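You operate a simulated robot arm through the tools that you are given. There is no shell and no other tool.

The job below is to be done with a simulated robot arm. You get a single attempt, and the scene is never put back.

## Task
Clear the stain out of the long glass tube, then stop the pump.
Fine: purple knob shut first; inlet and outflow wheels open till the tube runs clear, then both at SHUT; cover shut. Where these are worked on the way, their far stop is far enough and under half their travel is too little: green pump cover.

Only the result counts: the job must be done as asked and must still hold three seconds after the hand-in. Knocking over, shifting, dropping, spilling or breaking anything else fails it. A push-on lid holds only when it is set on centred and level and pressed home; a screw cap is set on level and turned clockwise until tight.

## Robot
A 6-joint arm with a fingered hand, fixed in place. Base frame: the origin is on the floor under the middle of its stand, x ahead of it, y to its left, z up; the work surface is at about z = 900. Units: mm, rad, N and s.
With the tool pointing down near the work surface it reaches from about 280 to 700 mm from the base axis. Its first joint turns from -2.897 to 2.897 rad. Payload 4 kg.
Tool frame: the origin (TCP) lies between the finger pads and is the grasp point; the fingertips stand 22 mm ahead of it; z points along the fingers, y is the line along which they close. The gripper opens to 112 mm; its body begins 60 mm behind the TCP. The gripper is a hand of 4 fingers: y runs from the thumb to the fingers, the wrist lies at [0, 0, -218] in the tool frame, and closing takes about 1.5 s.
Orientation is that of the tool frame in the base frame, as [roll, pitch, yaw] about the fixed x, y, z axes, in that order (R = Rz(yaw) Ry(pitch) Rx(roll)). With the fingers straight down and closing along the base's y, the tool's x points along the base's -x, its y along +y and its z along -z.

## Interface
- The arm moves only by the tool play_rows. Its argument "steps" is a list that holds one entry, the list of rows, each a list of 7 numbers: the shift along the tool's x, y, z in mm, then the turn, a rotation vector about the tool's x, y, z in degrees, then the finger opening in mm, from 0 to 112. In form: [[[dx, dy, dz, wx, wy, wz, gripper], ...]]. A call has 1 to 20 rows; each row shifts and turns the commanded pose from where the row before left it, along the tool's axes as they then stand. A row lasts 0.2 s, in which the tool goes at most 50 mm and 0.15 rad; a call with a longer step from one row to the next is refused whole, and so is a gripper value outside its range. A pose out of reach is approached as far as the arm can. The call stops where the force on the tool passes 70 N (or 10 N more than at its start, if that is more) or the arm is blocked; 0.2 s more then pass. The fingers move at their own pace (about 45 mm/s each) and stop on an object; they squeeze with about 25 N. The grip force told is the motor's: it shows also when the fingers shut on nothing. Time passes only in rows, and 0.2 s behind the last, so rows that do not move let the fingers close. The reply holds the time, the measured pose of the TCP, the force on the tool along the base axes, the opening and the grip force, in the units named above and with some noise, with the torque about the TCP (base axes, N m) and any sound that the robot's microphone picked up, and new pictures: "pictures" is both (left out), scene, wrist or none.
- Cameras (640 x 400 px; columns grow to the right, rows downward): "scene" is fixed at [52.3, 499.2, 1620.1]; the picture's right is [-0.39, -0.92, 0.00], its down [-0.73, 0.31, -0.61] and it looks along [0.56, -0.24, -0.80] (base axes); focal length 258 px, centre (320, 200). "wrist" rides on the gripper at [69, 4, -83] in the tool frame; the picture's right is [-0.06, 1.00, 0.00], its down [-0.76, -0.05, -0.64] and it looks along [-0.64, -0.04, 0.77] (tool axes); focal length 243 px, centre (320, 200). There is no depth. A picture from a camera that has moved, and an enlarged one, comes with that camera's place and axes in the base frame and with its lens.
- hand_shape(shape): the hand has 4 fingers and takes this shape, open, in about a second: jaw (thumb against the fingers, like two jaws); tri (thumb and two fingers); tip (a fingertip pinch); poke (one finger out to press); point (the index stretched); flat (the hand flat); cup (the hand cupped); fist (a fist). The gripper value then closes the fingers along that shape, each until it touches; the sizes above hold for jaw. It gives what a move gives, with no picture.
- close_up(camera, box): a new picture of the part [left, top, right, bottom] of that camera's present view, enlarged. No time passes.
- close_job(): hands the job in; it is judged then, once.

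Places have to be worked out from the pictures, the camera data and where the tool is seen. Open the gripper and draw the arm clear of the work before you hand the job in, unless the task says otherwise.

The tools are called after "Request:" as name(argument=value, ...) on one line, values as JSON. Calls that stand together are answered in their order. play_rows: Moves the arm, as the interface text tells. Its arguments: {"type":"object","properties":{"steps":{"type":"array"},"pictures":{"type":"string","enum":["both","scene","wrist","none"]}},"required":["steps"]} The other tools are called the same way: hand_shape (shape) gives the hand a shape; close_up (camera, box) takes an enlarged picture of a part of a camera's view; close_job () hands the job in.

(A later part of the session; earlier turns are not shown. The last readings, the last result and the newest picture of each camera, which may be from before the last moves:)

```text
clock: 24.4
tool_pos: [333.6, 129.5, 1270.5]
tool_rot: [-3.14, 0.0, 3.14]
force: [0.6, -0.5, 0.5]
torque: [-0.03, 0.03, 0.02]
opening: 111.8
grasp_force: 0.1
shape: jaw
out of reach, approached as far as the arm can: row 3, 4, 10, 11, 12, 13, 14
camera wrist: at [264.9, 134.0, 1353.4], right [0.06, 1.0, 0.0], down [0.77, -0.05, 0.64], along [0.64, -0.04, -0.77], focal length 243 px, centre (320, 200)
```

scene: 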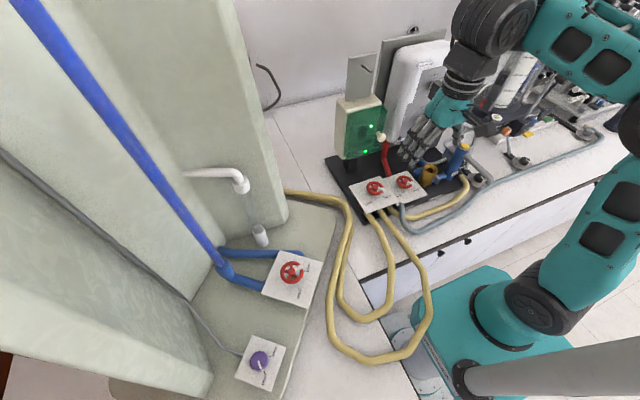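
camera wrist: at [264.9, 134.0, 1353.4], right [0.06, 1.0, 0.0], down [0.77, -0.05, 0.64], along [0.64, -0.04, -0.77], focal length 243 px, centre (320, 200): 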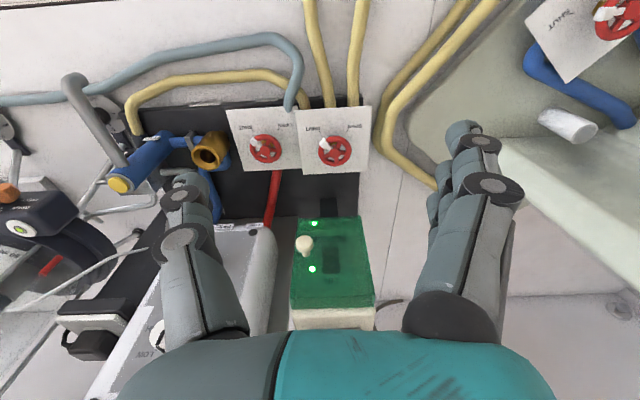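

I'm in front of the inlet wheel. I enlarge for precise measurement of the wheel and the pump cover.

Request:
close_up(camera="wrist", box=[270, 90, 400, 190])

Request:
close_up(camera="wrist", box=[270, 190, 400, 340])

Request:
close_up(camera="scene", box=[320, 40, 450, 220])

```text
4.00 times, centred on (335, 140) of wrist
camera zoom: at [264.9, 134.0, 1353.4], right [0.06, 1.0, 0.0], down [0.77, -0.05, 0.64], along [0.64, -0.04, -0.77], focal length 970 px, centre (260, 440)
```

zoom: 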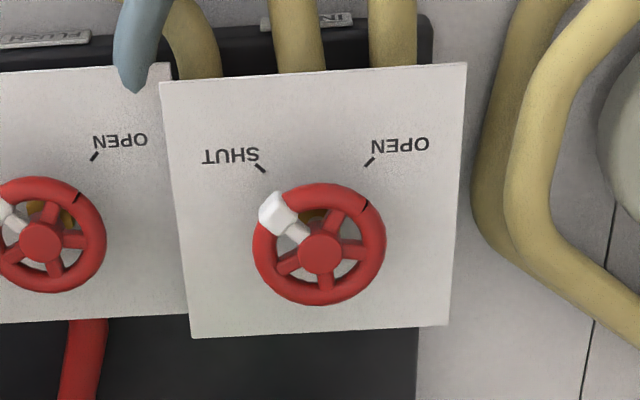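

```text
2.67 times, centred on (335, 265) of wrist
camera zoom: at [264.9, 134.0, 1353.4], right [0.06, 1.0, 0.0], down [0.77, -0.05, 0.64], along [0.64, -0.04, -0.77], focal length 647 px, centre (280, 27)
```

zoom: 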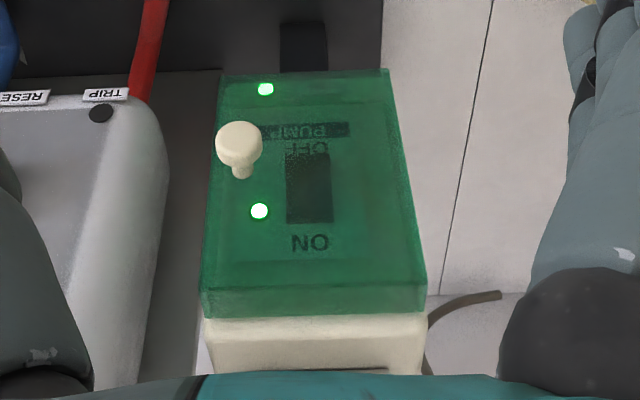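

```text
2.22 times, centred on (385, 130) of scene
camera zoom: at [52.3, 499.2, 1620.1], right [-0.39, -0.92, 0.0], down [-0.73, 0.31, -0.61], along [0.56, -0.24, -0.8], focal length 574 px, centre (176, 356)
```

zoom: 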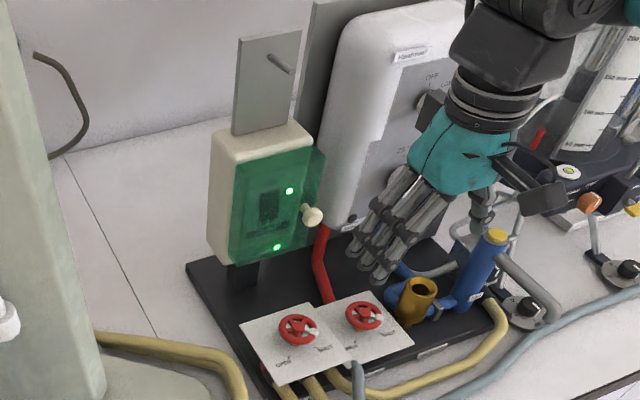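

The inlet wheel centre triangulates to about [458,146.5,1007] with the panel at z≈975. I move above it and lower to z≈1120 for another check.

Request:
play_rows(steps=[[[-25, 3.4, 20, 0, 0, 0, 112], [-25, 3.4, 30, 0, 0, 0, 112], [-25, 3.4, 35, 0, 0, 0, 112], [-25, 3.4, 35, 0, 0, 0, 112], [-24, 3.4, 30, 0, 0, 0, 112], [0, 0, 0, 0, 0, 0, 112]]])

Request:
close_up(camera="wrist", box=[250, 40, 400, 170])

```text
clock: 25.8
tool_pos: [495.4, 157.9, 1180.9]
tool_rot: [-3.141, 0.0, -3.141]
force: [0.4, -0.5, 0.2]
torque: [0.02, -0.01, -0.02]
opening: 112.0
grasp_force: 0.0
shape: jaw
out of reach, approached as far as the arm can: row 1, 2, 3, 4, 5
camera wrist: at [426.7, 162.8, 1264.0], right [0.06, 1.0, 0.0], down [0.77, -0.05, 0.64], along [0.64, -0.04, -0.77], focal length 243 px, centre (320, 200)
```

scene: 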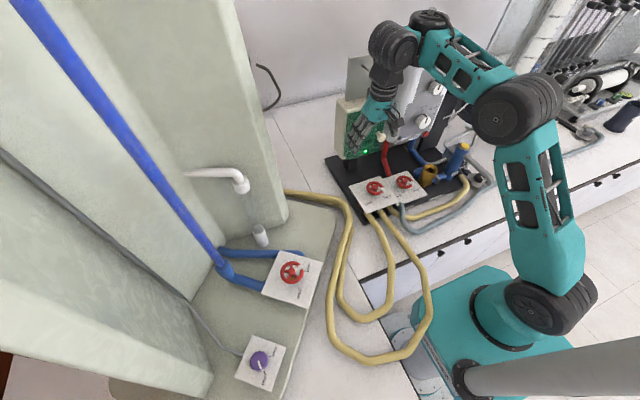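
wrist: 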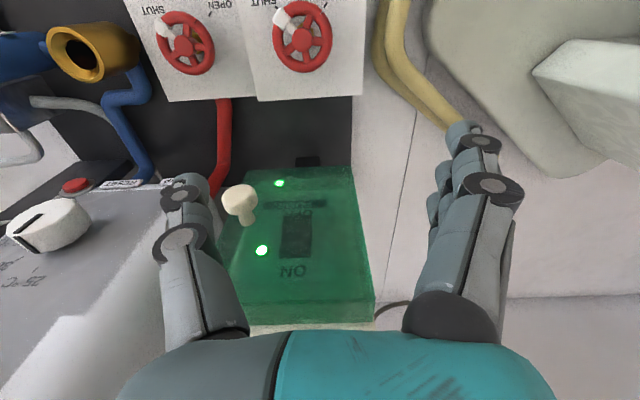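

```text
3.08 times, centred on (325, 105) of wrist
camera zoom: at [426.7, 162.8, 1264.0], right [0.06, 1.0, 0.0], down [0.77, -0.05, 0.64], along [0.64, -0.04, -0.77], focal length 746 px, centre (305, 492)
```

zoom: 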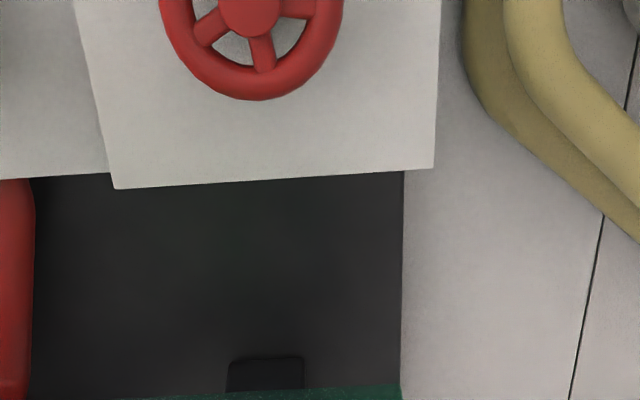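

The arm reports the target as out of reach in its present configuration, oddly. I hold still for a moment and see where the commanded pose and the arm settle.

Request:
play_rows(steps=[[[0, 0, 0, 0, 0, 0, 112], [0, 0, 0, 0, 0, 0, 112]]], pictures="none")

Request:
close_up(camera="scene", box=[340, 0, 600, 200])

```text
clock: 26.4
tool_pos: [495.7, 158.4, 1181.5]
tool_rot: [-3.141, -0.001, -3.141]
force: [-0.2, 0.0, -0.2]
torque: [-0.01, -0.02, 0.02]
opening: 111.9
grasp_force: 0.1
shape: jaw
```

```text
2.00 times, centred on (470, 100) of scene
camera zoom: at [52.3, 499.2, 1620.1], right [-0.39, -0.92, 0.0], down [-0.73, 0.31, -0.61], along [0.56, -0.24, -0.8], focal length 517 px, centre (20, 400)
```

zoom: 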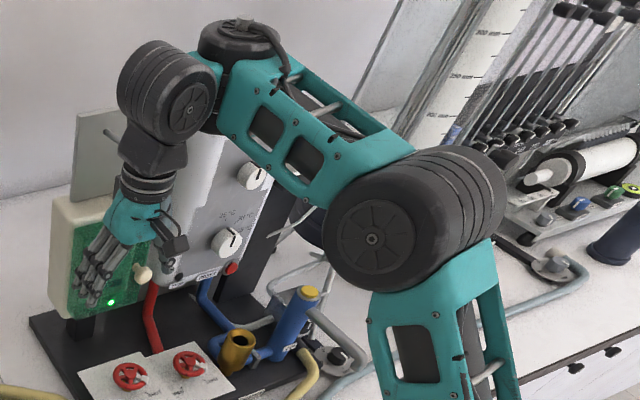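

The commanded pose has re-anchored at the reached one. The cover's knob is at about [533,98,1130], so I back off in x first, then go down in small steps while checking reachability.

Request:
play_rows(steps=[[[15, -4, 0, 0, 0, 0, 112], [15, -4, 10, 0, 0, 0, 112], [8, -4, 20, 0, 0, 0, 112], [0, 0, 20, 0, 0, 0, 112], [0, 0, 0, 0, 0, 0, 112]]])

```text
clock: 27.6
tool_pos: [496.6, 159.6, 1179.9]
tool_rot: [3.142, 0.001, -3.141]
force: [1.3, 0.0, -0.4]
torque: [-0.01, 0.0, -0.02]
opening: 112.0
grasp_force: 0.1
shape: jaw
out of reach, approached as far as the arm can: row 1, 2, 3, 4
camera wrist: at [427.5, 164.8, 1262.6], right [0.06, 1.0, 0.0], down [0.77, -0.05, 0.64], along [0.64, -0.04, -0.77], focal length 243 px, centre (320, 200)
```

scene: 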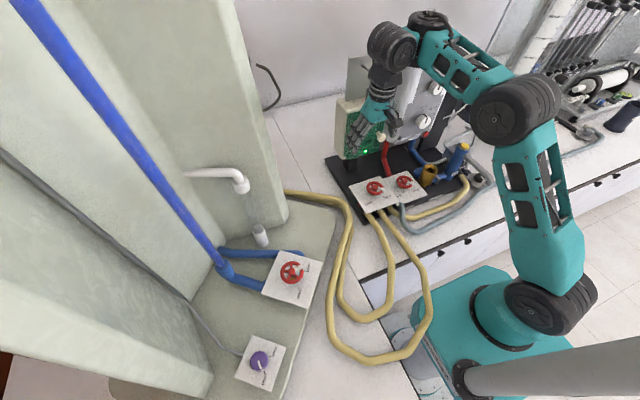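
wrist: 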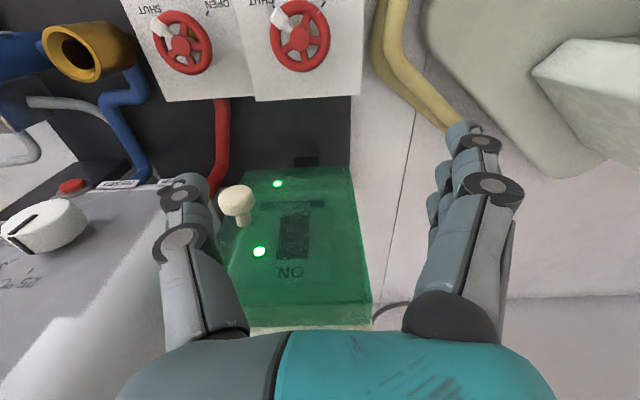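

The arm is held by some joint limit. I probe small motions one at a time to find which directions are free.

Request:
play_rows(steps=[[[0, 0, -10, 0, 0, 0, 112], [0, 0, -10, 0, 0, 0, 112]]], pictures="none")

Request:
play_rows(steps=[[[0, 0, 0, 0, 0, 5, 112], [0, 0, 0, 0, 0, 5, 112]]], pictures="none")

Request:
play_rows(steps=[[[0, -10, 0, 0, 0, 0, 112], [0, -10, 0, 0, 0, 0, 112]]], pictures="none")

```text
clock: 28.2
tool_pos: [496.2, 159.5, 1200.0]
tool_rot: [-3.141, 0.002, 3.141]
force: [-0.1, 1.4, -0.1]
torque: [0.0, 0.0, 0.0]
opening: 112.0
grasp_force: 0.0
shape: jaw
```

```text
clock: 28.8
tool_pos: [495.3, 159.1, 1199.9]
tool_rot: [-3.141, 0.001, 2.965]
force: [0.5, 0.7, -0.4]
torque: [-0.01, -0.01, -0.02]
opening: 112.0
grasp_force: 0.0
shape: jaw
```

```text
clock: 29.4
tool_pos: [492.4, 141.3, 1199.0]
tool_rot: [3.141, 0.0, 2.965]
force: [0.3, -0.9, -0.6]
torque: [0.01, 0.05, 0.0]
opening: 112.1
grasp_force: 0.0
shape: jaw
```

Up, yaw and sideways motions are free; only down/back is blocked, which suggests the elbow branch changed at full stretch. I go back to the starting pose to compare the arm's shape with the first picture.

Request:
play_rows(steps=[[[0, 0, 0, 0, 0, -5, 112], [0, 0, 0, 0, 0, -5, 112], [0, 0, -45, 0, 0, 0, 112], [0, 0, -45, 0, 0, 0, 112], [0, 0, -45, 0, 0, 0, 112], [0, 0, -43, 0, 0, 0, 112], [46, 12, 0, 0, 0, 0, 112], [46, 12, 0, 0, 0, 0, 112], [46, 12, 0, 0, 0, 0, 112], [46, 12, 0, 0, 0, 0, 112], [46, 12, 0, 0, 0, 0, 112], [0, 0, 0, 0, 0, 0, 112]]])

```text
clock: 32.0
tool_pos: [247.8, 194.2, 1341.0]
tool_rot: [3.141, 0.003, -3.141]
force: [-0.8, -0.4, 0.2]
torque: [0.01, 0.02, 0.03]
opening: 111.9
grasp_force: 0.0
shape: jaw
out of reach, approached as far as the arm can: row 3, 6
camera wrist: at [177.8, 199.3, 1424.0], right [0.06, 1.0, 0.0], down [0.76, -0.05, 0.64], along [0.64, -0.04, -0.77], focal length 243 px, centre (320, 200)
```

scene: 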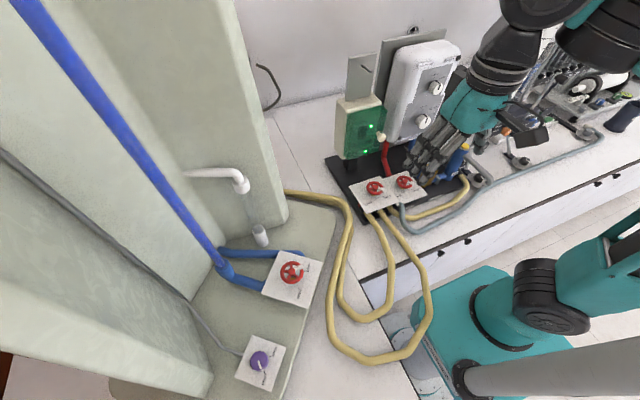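
wrist: 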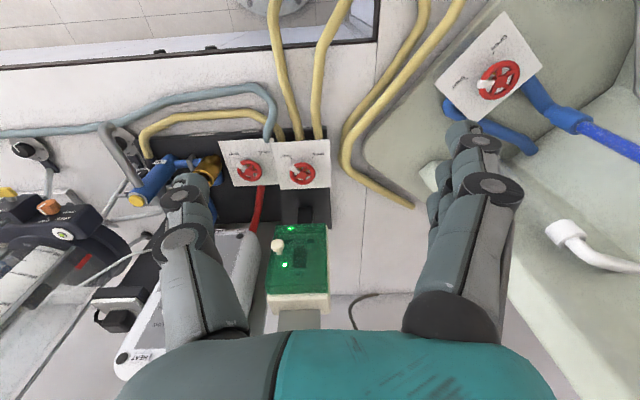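

The arm shape now matches the initial configuration. I approach the inlet wheel again along a path that stays well inside the reach.

Request:
play_rows(steps=[[[-27, -8, 30, 0, 0, 0, 112], [-27, -8, 30, 0, 0, 0, 112], [-28, -8, 31, 0, 0, 0, 112], [0, 0, 0, 0, 0, 0, 112]]], pictures="none")

```text
clock: 33.0
tool_pos: [333.4, 169.1, 1249.8]
tool_rot: [3.141, 0.002, 3.141]
force: [0.5, 0.1, -0.2]
torque: [-0.01, 0.03, -0.01]
opening: 111.9
grasp_force: 0.0
shape: jaw
```

No flags this time; I continue to above the wheel.

Request:
play_rows(steps=[[[-33, -8, 35, 0, 0, 0, 112], [-33, -8, 35, 0, 0, 0, 112], [-30, -4, 30, 0, 0, 0, 112], [-28, -2.5, 30, 0, 0, 0, 112], [0, 0, 0, 0, 0, 0, 112]]])

Request:
close_up(camera="wrist", box=[250, 40, 400, 170])

```text
clock: 34.2
tool_pos: [458.0, 148.6, 1121.6]
tool_rot: [-3.141, 0.003, -3.14]
force: [-0.5, 1.1, 0.1]
torque: [0.02, -0.03, 0.03]
opening: 112.0
grasp_force: 0.0
shape: jaw
camera wrist: at [387.4, 152.7, 1203.4], right [0.06, 1.0, 0.0], down [0.76, -0.05, 0.64], along [0.64, -0.04, -0.76], focal length 243 px, centre (320, 200)
```

scene: 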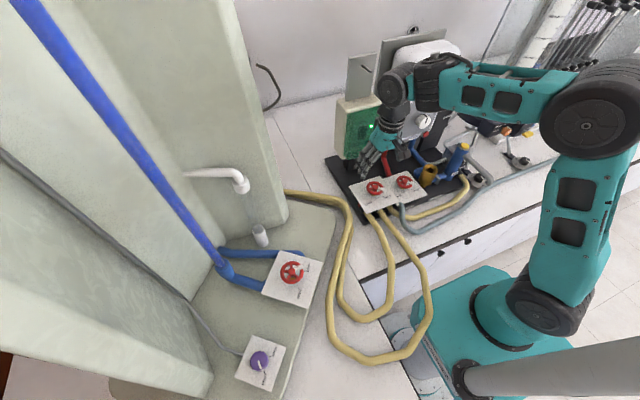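
wrist: 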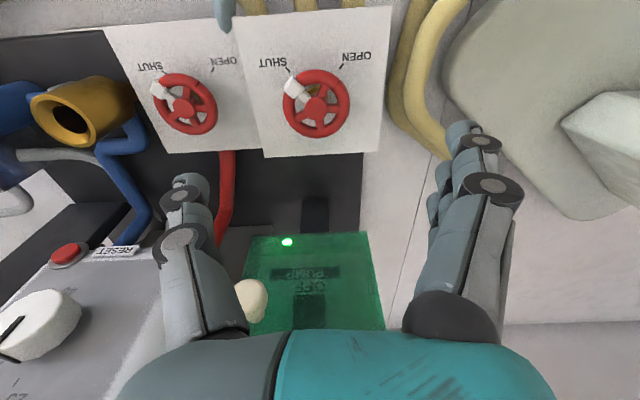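

```text
3.08 times, centred on (325, 105) of wrist
camera zoom: at [387.4, 152.7, 1203.4], right [0.06, 1.0, 0.0], down [0.76, -0.05, 0.64], along [0.64, -0.04, -0.76], focal length 746 px, centre (305, 492)
```

zoom: 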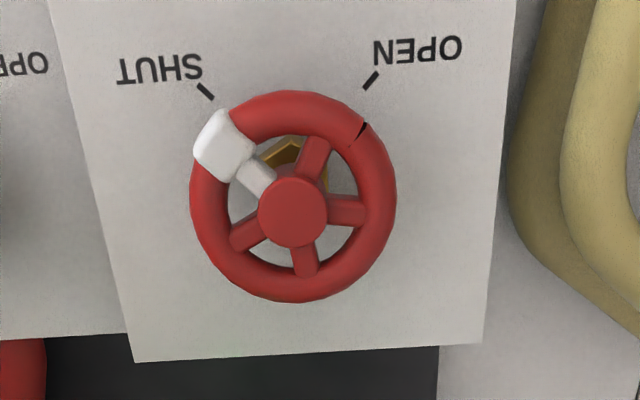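

The wheel hub is ~3 mm toward −y of the tool axis. I shift, rotate the hand to yaw ≈95° (clockwise 85°) so I can then turn counter-clockwise, staying at this height.

Request:
play_rows(steps=[[[1, -3, 0, 0, 0, 8.5, 112], [0, 0, 0, 0, 0, 8.5, 112], [0, 0, 0, 0, 0, 8.5, 112], [0, 0, 0, 0, 0, 8.5, 112], [0, 0, 0, 0, 0, 8.5, 112], [0, 0, 0, 0, 0, 8.5, 112], [0, 0, 0, 0, 0, 8.5, 112], [0, 0, 0, 0, 0, 8.5, 112], [0, 0, 0, 0, 0, 8.5, 112], [0, 0, 0, 0, 0, 8.5, 112], [0, 0, 0, 0, 0, 0, 112]]])

Request:
close_up(camera="wrist", box=[240, 40, 400, 180])

```text
clock: 36.6
tool_pos: [455.8, 146.9, 1121.1]
tool_rot: [3.14, -0.001, 1.655]
force: [-0.1, 0.3, 1.3]
torque: [0.0, 0.02, 0.02]
opening: 112.0
grasp_force: 0.1
shape: jaw
camera wrist: at [453.1, 216.0, 1204.4], right [1.0, 0.02, 0.0], down [0.01, -0.77, 0.64], along [0.02, -0.64, -0.77], focal length 243 px, centre (320, 200)
```

scene: 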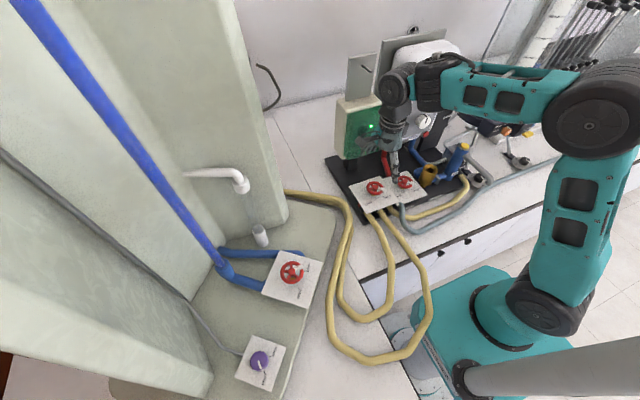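
wrist: 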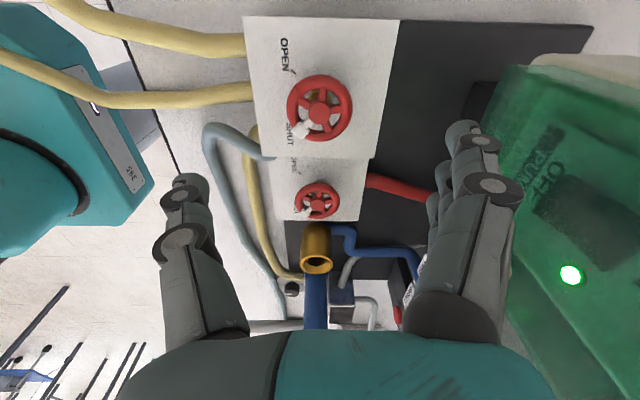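

```text
2.86 times, centred on (320, 110) of wrist
camera zoom: at [453.1, 216.0, 1204.4], right [1.0, 0.02, 0.0], down [0.01, -0.77, 0.64], along [0.02, -0.64, -0.77], focal length 693 px, centre (320, 457)
```

zoom: 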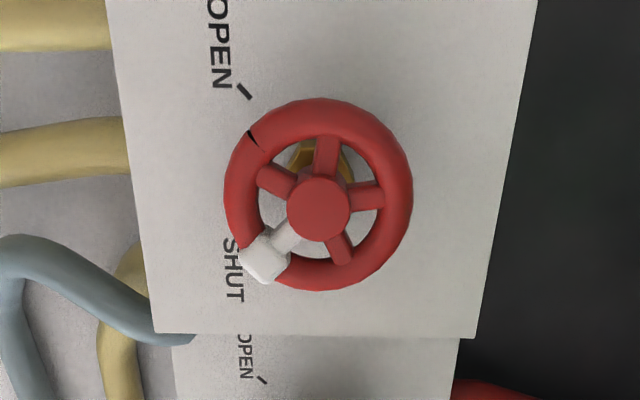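

The wheel hub is centred within 1 mm and its top sits ~106 mm below the TCP (z≈1015). I descend 107 mm.

Request:
play_rows(steps=[[[0, -0.7, 25, 0, 0, 0, 112], [0, 0, 25, 0, 0, 0, 112], [0, 0, 22, 0, 0, 0, 112], [0, 0, 18, 0, 0, 0, 112], [0, 0, 12, 0, 0, 0, 112], [0, 0, 5, 0, 0, 0, 112], [0, 0, 0, 0, 0, 0, 112]]], pictures="wrist")

```text
clock: 38.2
tool_pos: [454.0, 147.1, 1013.2]
tool_rot: [3.139, 0.0, 1.659]
force: [0.1, -0.2, 0.3]
torque: [0.02, 0.0, -0.01]
opening: 111.8
grasp_force: 0.0
shape: jaw
camera wrist: at [452.5, 216.5, 1095.7], right [1.0, 0.02, 0.0], down [0.02, -0.77, 0.64], along [0.02, -0.64, -0.77], focal length 243 px, centre (320, 200)
```

wrist: 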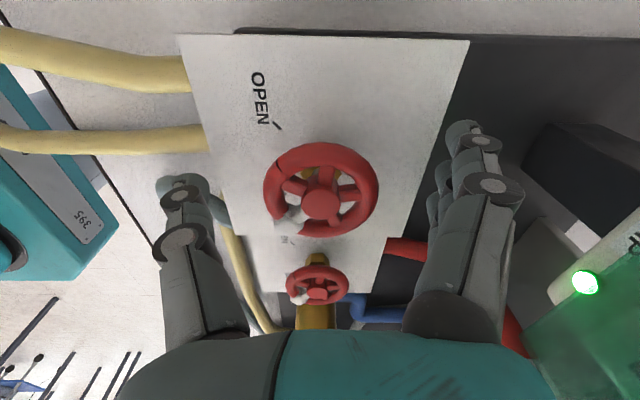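

The hub is at the picture centre, so the wheel lies at the grasp point. I close the fingers.

Request:
play_rows(steps=[[[0, 0, 0, 0, 0, 0, 70], [0, 0, 0, 0, 0, 0, 40], [0, 0, 0, 0, 0, 0, 20], [0, 0, 0, 0, 0, 0, 0], [0, 0, 0, 0, 0, 0, 0], [0, 0, 0, 0, 0, 0, 0], [0, 0, 0, 0, 0, 0, 0]]], pictures="wrist")

```text
clock: 39.8
tool_pos: [453.8, 146.4, 1012.5]
tool_rot: [3.14, -0.001, 1.657]
force: [-0.3, -0.3, -9.3]
torque: [0.0, 0.11, 0.1]
opening: 39.2
grasp_force: 25.1
shape: jaw
camera wrist: at [452.4, 216.4, 1095.3], right [1.0, 0.02, 0.0], down [0.02, -0.77, 0.64], along [0.02, -0.64, -0.77], focal length 243 px, centre (320, 200)
```

wrist: 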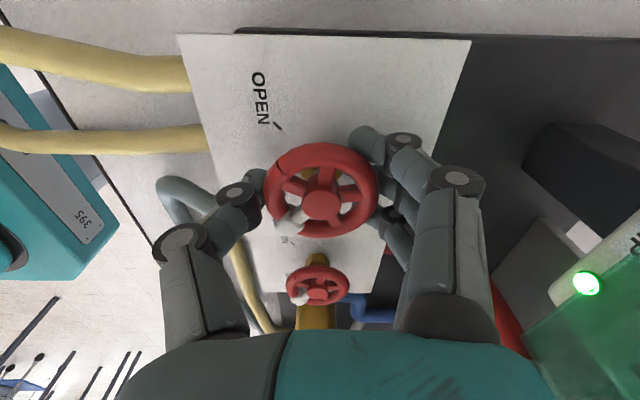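

Wheel gripped. I test turning counter-clockwise by 15°.

Request:
play_rows(steps=[[[0, 0, 0, 0, 0, -5, 0], [0, 0, 0, 0, 0, -5, 0], [0, 0, 0, 0, 0, -5, 0], [0, 0, 0, 0, 0, 0, 0]]], pictures="wrist")

```text
clock: 40.8
tool_pos: [455.5, 146.6, 1013.6]
tool_rot: [-3.141, -0.001, 1.923]
force: [-3.7, 6.5, -23.4]
torque: [0.03, 0.12, -0.03]
opening: 39.0
grasp_force: 24.9
shape: jaw
camera wrist: at [434.3, 213.1, 1096.1], right [0.96, 0.28, 0.0], down [0.22, -0.74, 0.64], along [0.18, -0.62, -0.77], focal length 243 px, centre (320, 200)
```

wrist: 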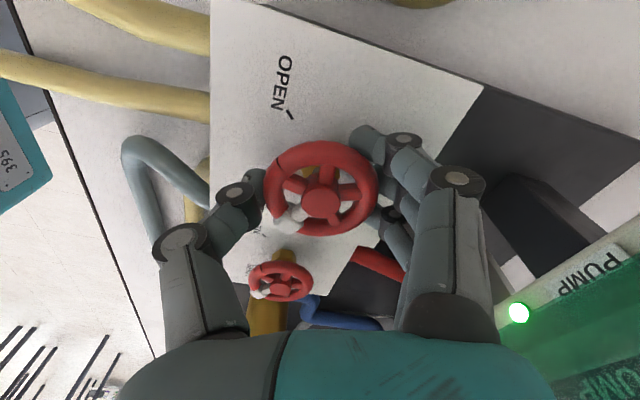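

Counter-clockwise turns freely, so that's the opening direction. There's a downward pull on the tool, so I lower ~1.5 mm while turning a further 40°.

Request:
play_rows(steps=[[[0, 0, 0.8, 0, 0, -5, 0], [0, 0, 0.7, 0, 0, -5, 0], [0, 0, 0, 0, 0, -6, 0], [0, 0, 0, 0, 0, -6, 0], [0, 0, 0, 0, 0, -6, 0], [0, 0, 0, 0, 0, -6, 0], [0, 0, 0, 0, 0, -6, 0], [0, 0, 0, 0, 0, 0, 0]]], pictures="wrist")

```text
clock: 42.6
tool_pos: [454.8, 144.7, 1014.0]
tool_rot: [3.14, 0.001, 2.62]
force: [-7.0, -1.4, -11.6]
torque: [-0.09, 0.16, -0.02]
opening: 38.8
grasp_force: 24.8
shape: jaw
camera wrist: at [396.0, 184.9, 1095.2], right [0.55, 0.83, 0.0], down [0.64, -0.42, 0.64], along [0.54, -0.36, -0.77], focal length 243 px, centre (320, 200)
```

wrist: 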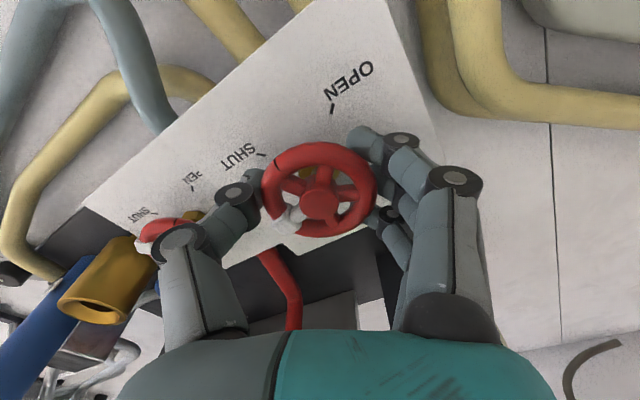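

Turning smoothly. I continue counter-clockwise by about 84° more.

Request:
play_rows(steps=[[[0, 0, 0.5, 0, 0, -6, 0], [0, 0, 0, 0, 0, -6, 0], [0, 0, 0, 0, 0, -6, 0], [0, 0, 0, 0, 0, -6, 0], [0, 0, 0, 0, 0, -6, 0], [0, 0, 0, 0, 0, -6, 0], [0, 0, 0, 0, 0, -6, 0], [0, 0, 0, 0, 0, 0, 0]]], pictures="wrist")

```text
clock: 44.4
tool_pos: [452.6, 145.1, 1012.7]
tool_rot: [-3.141, 0.002, -2.932]
force: [-4.4, -3.3, -18.0]
torque: [-0.15, 0.03, -0.02]
opening: 38.8
grasp_force: 25.2
shape: jaw
camera wrist: at [384.7, 135.5, 1095.5], right [-0.15, 0.99, 0.0], down [0.76, 0.11, 0.64], along [0.64, 0.09, -0.77], focal length 243 px, centre (320, 200)
```

wrist: 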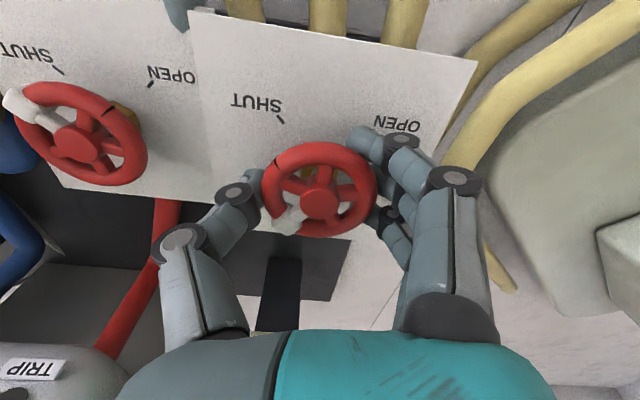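

Request:
play_rows(steps=[[[0, 0, 0.8, 0, 0, -6, 0], [0, 0, 0, 0, 0, -6, 0], [0, 0, 0, 0, 0, -6, 0], [0, 0, 0, 0, 0, -6, 0], [0, 0, 0, 0, 0, -6, 0], [0, 0, 0, 0, 0, -6, 0], [0, 0, 0, 0, 0, -6, 0], [0, 0, 0, 0, 0, 0, 0]]])

```text
clock: 46.2
tool_pos: [454.3, 145.4, 1011.9]
tool_rot: [-3.141, 0.0, -2.199]
force: [-2.8, -17.6, -4.0]
torque: [-0.23, -0.07, -0.01]
opening: 38.8
grasp_force: 25.5
shape: jaw
camera wrist: at [409.2, 92.2, 1094.4], right [-0.77, 0.64, 0.0], down [0.49, 0.59, 0.64], along [0.41, 0.49, -0.77], focal length 243 px, centre (320, 200)
```

scene: 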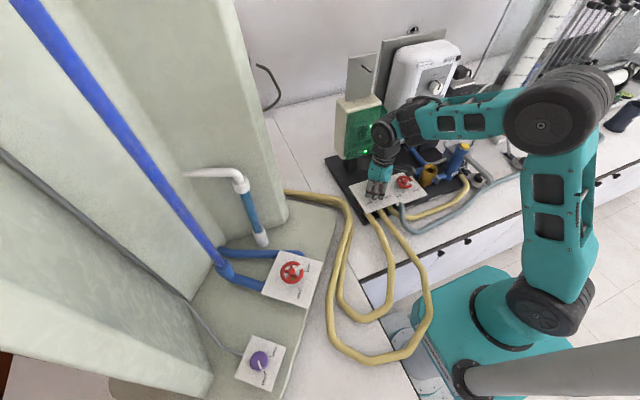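
wrist: 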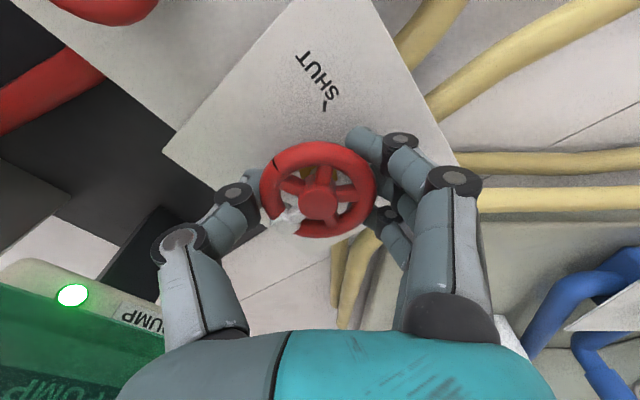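

The overflow sight glass now shows flow, so the inlet is opening. I turn on ~18° more, easing the sideways load.

Request:
play_rows(steps=[[[0.8, -0.6, 0, 0, 0, -6, 0], [0.4, -0.3, 0, 0, 0, -6, 0], [0, 0, 0, 0, 0, -6, 0], [0, 0, 0, 0, 0, 0, 0]]], pictures="wrist")

```text
clock: 47.2
tool_pos: [454.0, 144.3, 1010.8]
tool_rot: [-3.139, 0.001, -1.884]
force: [3.2, -16.2, -3.2]
torque: [-0.18, -0.14, -0.01]
opening: 38.7
grasp_force: 25.0
shape: jaw
camera wrist: at [428.0, 80.6, 1094.2], right [-0.93, 0.37, 0.0], down [0.28, 0.71, 0.64], along [0.24, 0.6, -0.77], focal length 243 px, centre (320, 200)
```

wrist: 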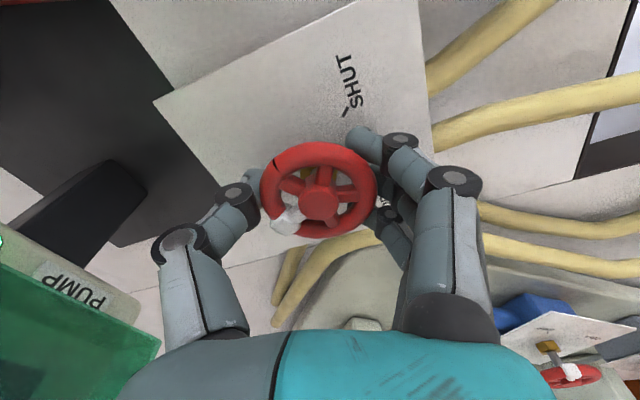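

The inlet wheel has turned 157° so far. I open the fingers part-way, lift 40 mm, rotate the hand back clockwise by 102° and lower again for the second grip.

Request:
play_rows(steps=[[[0, 0, 0, 0, 0, 0, 78], [0, 0, 0, 0, 0, 0, 78], [0, 0, 0, 0, 0, 0, 78], [0, 0, 0, 0, 0, 0, 78], [0, 0, -20, 0, 0, 0, 78], [0, 0, -20, 0, 0, 0, 78], [0, 0, 0, 0, 0, 8.5, 78], [0, 0, 0, 0, 0, 8.5, 78], [0, 0, 0, 0, 0, 8.5, 78], [0, 0, 0, 0, 0, 8.5, 78], [0, 0, 0, 0, 0, 8.5, 78], [0, 0, 0, 0, 0, 8.5, 78], [0, 0, 0, 0, 0, 8.5, 78], [0, 0, 0, 0, 0, 8.5, 78], [0, 0, 0, 0, 0, 8.5, 78], [0, 0, 0, 0, 0, 8.5, 78], [0, 0, 0, 0, 0, 8.5, 78], [0, 0, 0, 0, 0, 8.5, 78], [0, 0, 0, 0, 0, 0, 78]]])

```text
clock: 51.2
tool_pos: [454.3, 143.8, 1051.5]
tool_rot: [3.14, 0.001, 2.618]
force: [0.0, -0.4, -0.1]
torque: [-0.04, 0.01, 0.0]
opening: 77.6
grasp_force: 0.1
shape: jaw
camera wrist: at [395.8, 184.0, 1134.6], right [0.56, 0.83, 0.0], down [0.64, -0.43, 0.64], along [0.54, -0.36, -0.77], focal length 243 px, centre (320, 200)
```

scene: 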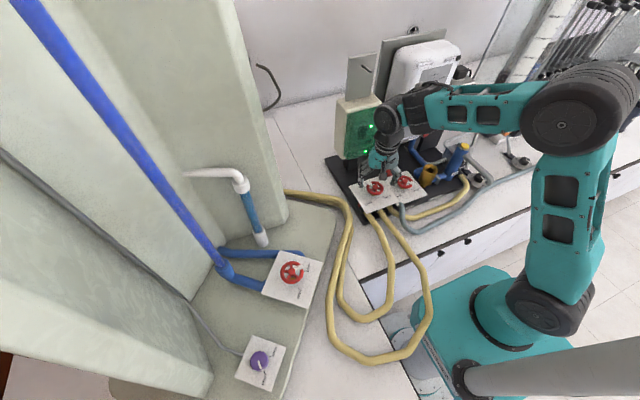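
wrist: 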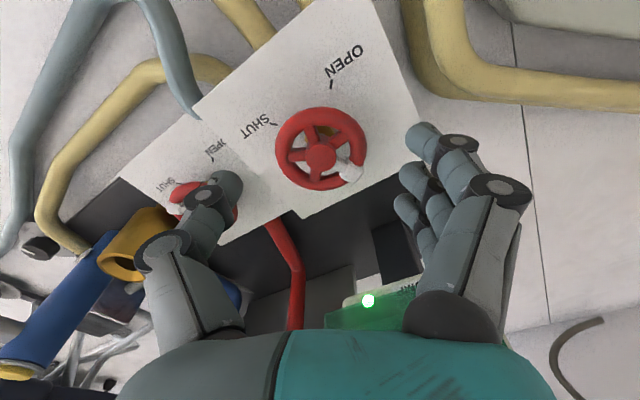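

The handle is now on the far side; 113° remain toward OPEN. I lower 40 mm and grip again.

Request:
play_rows(steps=[[[0, 0, 20, 0, 0, 0, 78], [0, 0, 15, 0, 0, 0, 78], [0, 0, 5, 0, 0, 0, 78], [0, 0, 0, 0, 0, 0, 50], [0, 0, 0, 0, 0, 0, 20], [0, 0, 0, 0, 0, 0, 0], [0, 0, 0, 0, 0, 0, 0], [0, 0, 0, 0, 0, 0, 0], [0, 0, 0, 0, 0, 0, 0]]], pictures="wrist")

```text
clock: 53.2
tool_pos: [455.4, 143.8, 1011.4]
tool_rot: [-3.141, 0.0, 2.617]
force: [0.1, 0.1, -14.3]
torque: [-0.05, 0.03, 0.0]
opening: 36.4
grasp_force: 25.0
shape: jaw
camera wrist: at [397.2, 183.3, 1093.3], right [0.55, 0.83, 0.0], down [0.64, -0.42, 0.64], along [0.53, -0.36, -0.77], focal length 243 px, centre (320, 200)
```

wrist: 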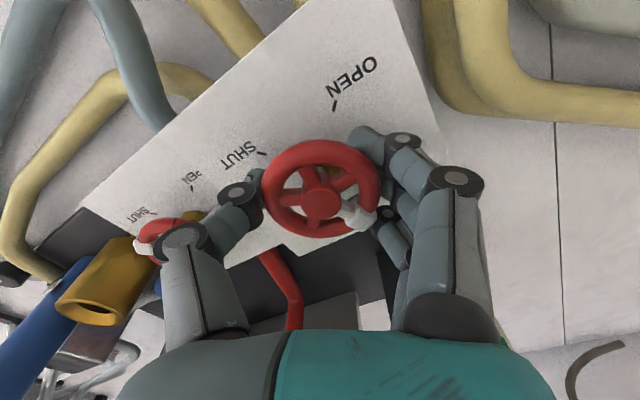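

Gripped well. I turn counter-clockwise again, 84°, in two parts.

Request:
play_rows(steps=[[[0, 0, 0.8, 0, 0, -6, 0], [0, 0, 0, 0, 0, -6, 0], [0, 0, 0, 0, 0, -6, 0], [0, 0, 0, 0, 0, -6, 0], [0, 0, 0, 0, 0, -6, 0], [0, 0, 0, 0, 0, -6, 0], [0, 0, 0, 0, 0, -6, 0], [0, 0, 0, 0, 0, 0, 0]]], pictures="none")

Request:
play_rows(steps=[[[0, 0, 0, 0, 0, -6, 0], [0, 0, 0, 0, 0, -6, 0], [0, 0, 0, 0, 0, -6, 0], [0, 0, 0, 0, 0, -6, 0], [0, 0, 0, 0, 0, -6, 0], [0, 0, 0, 0, 0, -6, 0], [0, 0, 0, 0, 0, -6, 0], [0, 0, 0, 0, 0, 0, 0]]], pictures="wrist")

```text
clock: 55.0
tool_pos: [453.9, 145.1, 1011.1]
tool_rot: [3.14, 0.001, -2.931]
force: [14.3, -1.1, -15.1]
torque: [-0.08, -0.12, 0.0]
opening: 35.8
grasp_force: 25.0
shape: jaw
```

```text
clock: 56.8
tool_pos: [455.2, 145.5, 1010.5]
tool_rot: [-3.139, 0.003, -2.197]
force: [10.6, 4.9, -9.6]
torque: [0.02, -0.16, 0.02]
opening: 36.0
grasp_force: 25.0
shape: jaw
camera wrist: at [410.0, 92.1, 1092.7], right [-0.77, 0.64, 0.0], down [0.49, 0.59, 0.64], along [0.41, 0.5, -0.77], focal length 243 px, centre (320, 200)
```

wrist: 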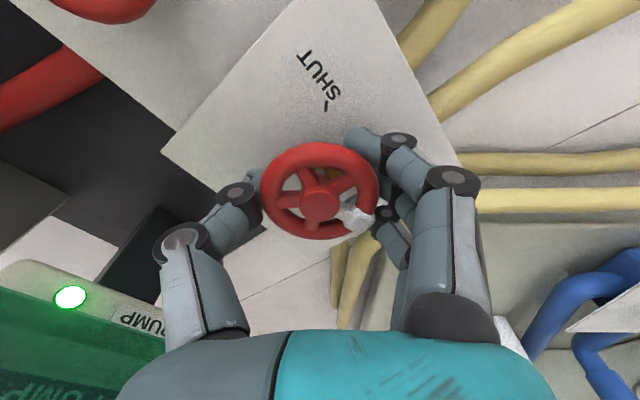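

241° done with no stop yet. I turn up to 30° more, watching torque.

Request:
play_rows(steps=[[[0, 0, 0, 0, 0, -6, 0], [0, 0, 0, 0, 0, -6, 0], [0, 0, 0, 0, 0, -6, 0], [0, 0, 0, 0, 0, -6, 0], [0, 0, 0, 0, 0, 0, 0]]], pictures="none")

Request:
play_rows(steps=[[[0, 0, 0, 0, 0, -4, 0], [0, 0, 0, 0, 0, -4, 0], [0, 0, 0, 0, 0, 0, 0]]], pictures="both")

```text
clock: 58.0
tool_pos: [454.7, 145.8, 1010.8]
tool_rot: [-3.139, 0.0, -1.779]
force: [8.8, 5.6, -8.9]
torque: [0.03, -0.15, 0.02]
opening: 36.0
grasp_force: 25.0
shape: jaw
```

```text
clock: 58.8
tool_pos: [454.1, 144.1, 1009.4]
tool_rot: [-3.141, -0.001, -1.641]
force: [10.8, 4.0, -14.9]
torque: [-0.03, -0.37, -0.91]
opening: 35.8
grasp_force: 24.9
shape: jaw
camera wrist: at [444.3, 76.5, 1092.5], right [-0.99, 0.13, 0.0], down [0.1, 0.76, 0.64], along [0.09, 0.64, -0.77], focal length 243 px, centre (320, 200)
```

scene: 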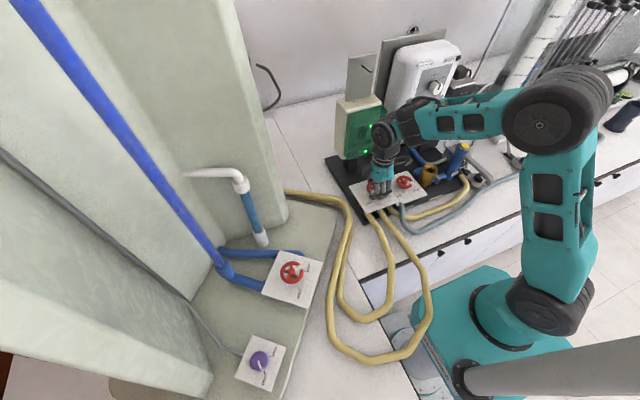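
wrist: 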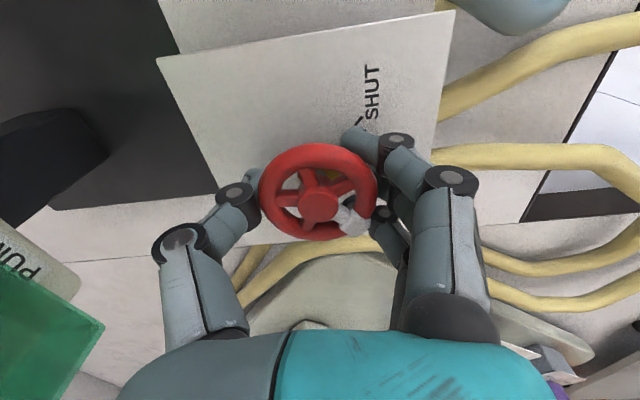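

Torque spiked to −0.9 N m at ~270°: the inlet wheel is fully OPEN. I release, lift, and carry the hand across to above the tray (outflow) wheel, keeping the height moderate to avoid overstretching.

Request:
play_rows(steps=[[[0, 0, 0, 0, 0, 0, 78], [0, 0, 0, 0, 0, 0, 78], [0, 0, 0, 0, 0, 0, 78], [0, 0, 0, 0, 0, 0, 78], [0, 0, -25, 0, 0, 0, 78], [0, 0, -35, 0, 0, 0, 78], [0, 0, -40, 0, 0, 0, 78], [0, 0, -40, 0, 0, 0, 78], [0, 0, 0, 0, 0, 8.2, 78], [0, 0, 0, 0, 0, 8.2, 78], [0, 0, 0, 0, 0, 8.2, 78], [0, 0, 0, 0, 0, 8.2, 78], [0, 0, 0, 0, 0, 8.2, 78], [0, 0, 0, 0, 0, 0, 78]]])

Request:
close_up(camera="scene", box=[340, 150, 440, 220])

```text
clock: 61.8
tool_pos: [455.1, 145.4, 1152.0]
tool_rot: [-3.141, 0.003, -2.358]
force: [-0.5, -0.1, 0.4]
torque: [-0.01, 0.01, 0.03]
opening: 77.5
grasp_force: 0.0
shape: jaw
camera wrist: at [401.7, 99.7, 1233.3], right [-0.66, 0.75, 0.0], down [0.58, 0.51, 0.64], along [0.48, 0.42, -0.77], focal length 243 px, centre (320, 200)
```

scene: 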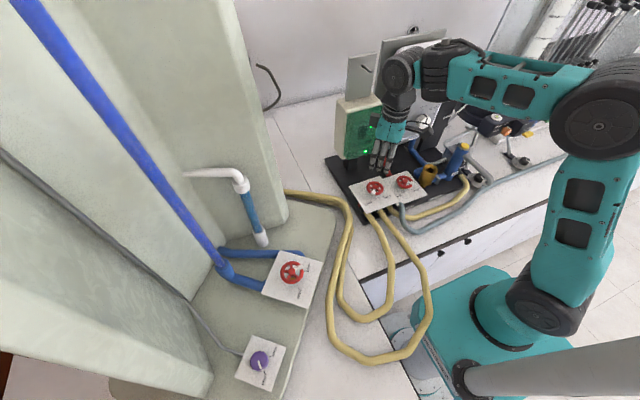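
wrist: 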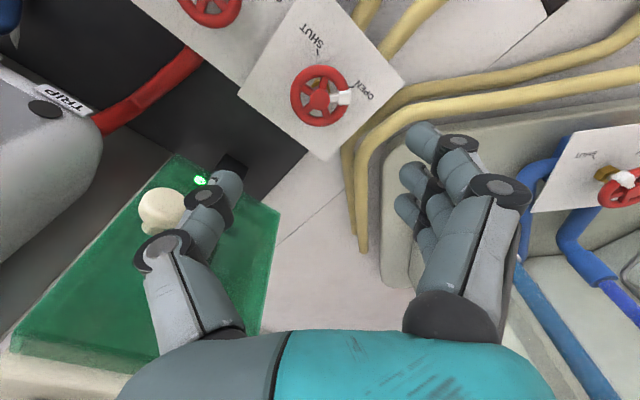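

```text
5.71 times, centred on (390, 185) of scene
camera zoom: at [52.3, 499.2, 1620.1], right [-0.39, -0.92, 0.0], down [-0.73, 0.31, -0.61], along [0.56, -0.24, -0.8], focal length 1477 px, centre (-80, 286)
```

zoom: 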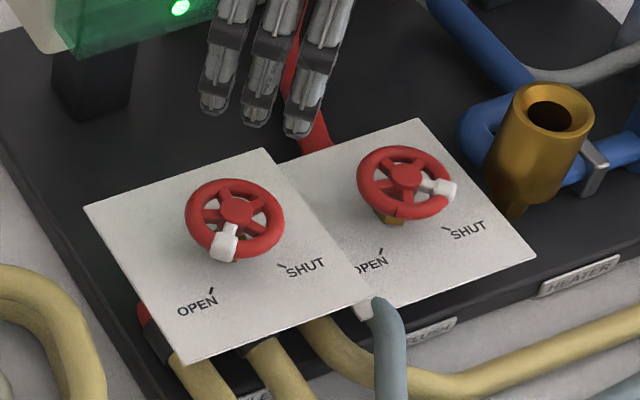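

The inlet wheel's handle is at OPEN. I carry the hand over to above the outflow wheel.

Request:
play_rows(steps=[[[-14, 43, 0, 0, 0, 0, 78], [-14, 43, 0, 0, 0, 0, 78], [-14, 43, 0, 0, 0, 0, 78], [-14, 43, 0, 0, 0, 0, 78], [-14, 43, 0, 0, 0, 0, 78], [-14, 43, 0, 0, 0, 0, 78], [-14, 43, 0, 0, 0, 0, 78], [-14, 43, 0, 0, 0, 0, 78], [0, 0, 0, 0, 0, 0, 78]]])

Request:
close_up(camera="wrist", box=[240, 30, 400, 180])

```text
clock: 63.8
tool_pos: [291.1, 468.0, 1148.2]
tool_rot: [3.142, 0.0, -2.356]
force: [0.0, -0.3, 0.1]
torque: [-0.01, -0.01, 0.01]
opening: 77.9
grasp_force: 0.0
shape: jaw
camera wrist: at [237.3, 422.6, 1230.1], right [-0.66, 0.75, 0.0], down [0.57, 0.51, 0.64], along [0.48, 0.42, -0.77], focal length 243 px, centre (320, 200)
```

scene: 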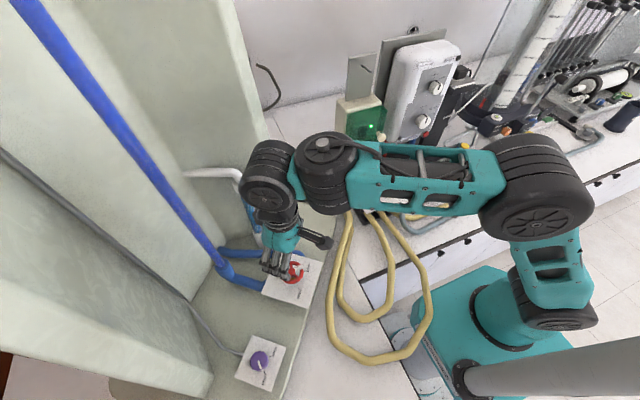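
wrist: 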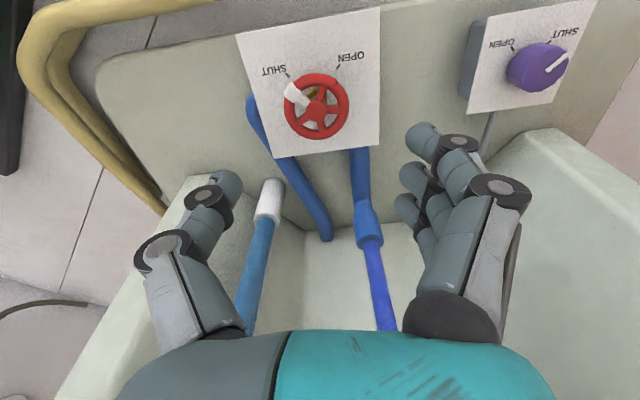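

```text
2.67 times, centred on (320, 105) of wrist
camera zoom: at [237.3, 422.6, 1230.1], right [-0.66, 0.75, 0.0], down [0.57, 0.51, 0.64], along [0.48, 0.42, -0.77], focal length 647 px, centre (320, 453)
```

zoom: 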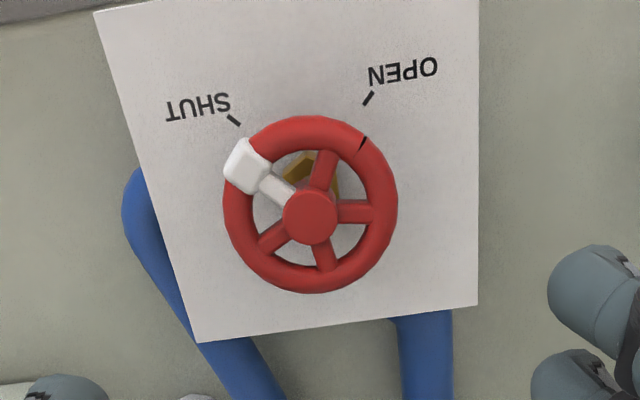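

The outflow wheel hub is ~3 mm off in tool y and about 111 mm below the TCP (z≈1037). I shift, rotate clockwise 80° to yaw ≈145°, and check.

Request:
play_rows(steps=[[[-1, -3, 0, 0, 0, 8, 78], [0, 0, 0, 0, 0, 8, 78], [0, 0, 0, 0, 0, 8, 78], [0, 0, 0, 0, 0, 8, 78], [0, 0, 0, 0, 0, 8, 78], [0, 0, 0, 0, 0, 8, 78], [0, 0, 0, 0, 0, 8, 78], [0, 0, 0, 0, 0, 8, 78], [0, 0, 0, 0, 0, 8, 78], [0, 0, 0, 0, 0, 8, 78], [0, 0, 0, 0, 0, 0, 78]]])

Request:
close_up(camera="wrist", box=[240, 30, 400, 180])

```text
clock: 66.2
tool_pos: [292.6, 466.1, 1151.5]
tool_rot: [3.14, 0.003, 2.529]
force: [0.4, 0.5, -0.2]
torque: [-0.02, 0.0, 0.0]
opening: 77.7
grasp_force: 0.0
shape: jaw
camera wrist: at [238.3, 509.7, 1232.8], right [0.63, 0.78, 0.0], down [0.6, -0.48, 0.64], along [0.5, -0.4, -0.77], focal length 243 px, centre (320, 200)
```

scene: 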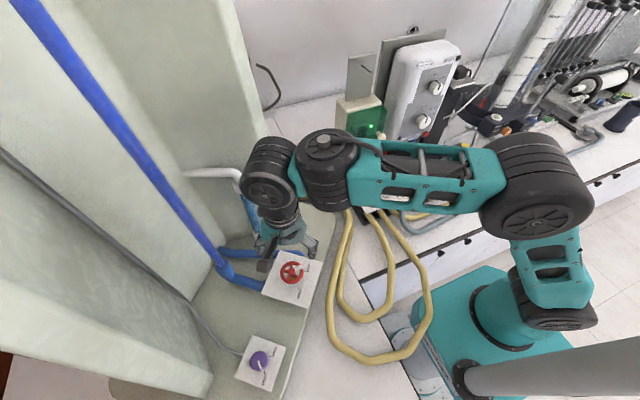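
wrist: 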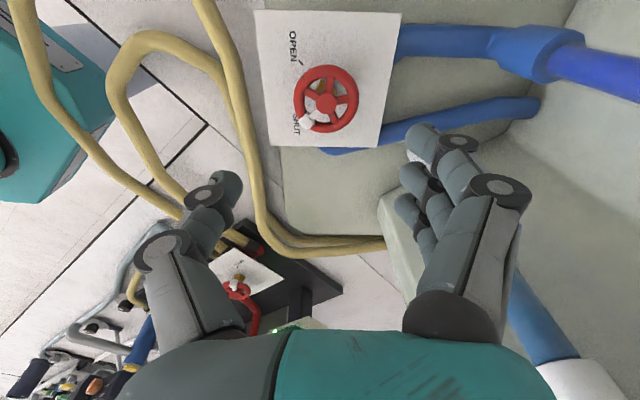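

```text
2.67 times, centred on (320, 105) of wrist
camera zoom: at [238.3, 509.7, 1232.8], right [0.63, 0.78, 0.0], down [0.6, -0.48, 0.64], along [0.5, -0.4, -0.77], focal length 647 px, centre (320, 453)
```

zoom: 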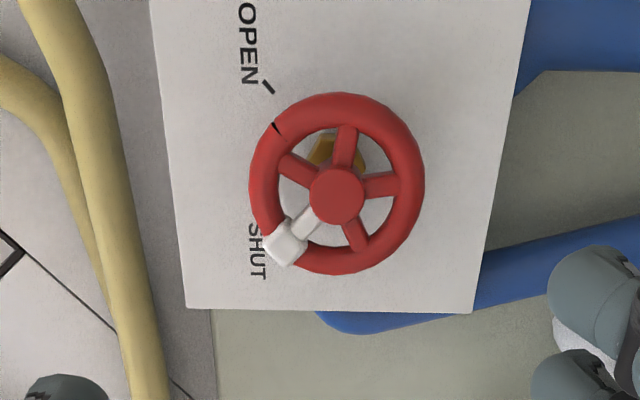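

Combining all views, the outflow hub is at about [294.5,470.5,1021] (4 mm off in both x and y, ~129 mm below). I shift and descend 100 mm, then check again.

Request:
play_rows(steps=[[[-1, 5.8, 15, 0, 0, 0, 78], [0, 0, 25, 0, 0, 0, 78], [0, 0, 25, 0, 0, 0, 78], [0, 0, 20, 0, 0, 0, 78], [0, 0, 15, 0, 0, 0, 78], [0, 0, 0, 0, 0, 0, 78]]], pictures="wrist")

Request:
close_up(camera="wrist", box=[240, 80, 400, 230])

```text
clock: 67.6
tool_pos: [296.1, 470.3, 1048.3]
tool_rot: [3.14, 0.002, 2.531]
force: [0.3, 1.1, 0.1]
torque: [-0.01, -0.02, -0.03]
opening: 77.3
grasp_force: 0.0
shape: jaw
camera wrist: at [242.8, 514.3, 1131.2], right [0.62, 0.78, 0.0], down [0.6, -0.48, 0.64], along [0.5, -0.4, -0.77], focal length 243 px, centre (320, 200)
```

wrist: 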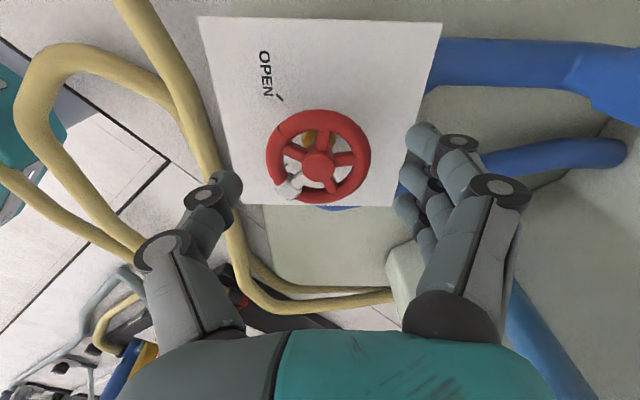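

```text
2.67 times, centred on (320, 155) of wrist
camera zoom: at [242.8, 514.3, 1131.2], right [0.62, 0.78, 0.0], down [0.6, -0.48, 0.64], along [0.5, -0.4, -0.77], focal length 647 px, centre (320, 320)
```

zoom: 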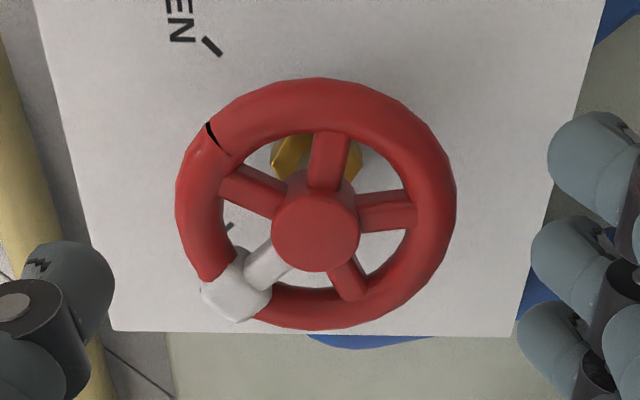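

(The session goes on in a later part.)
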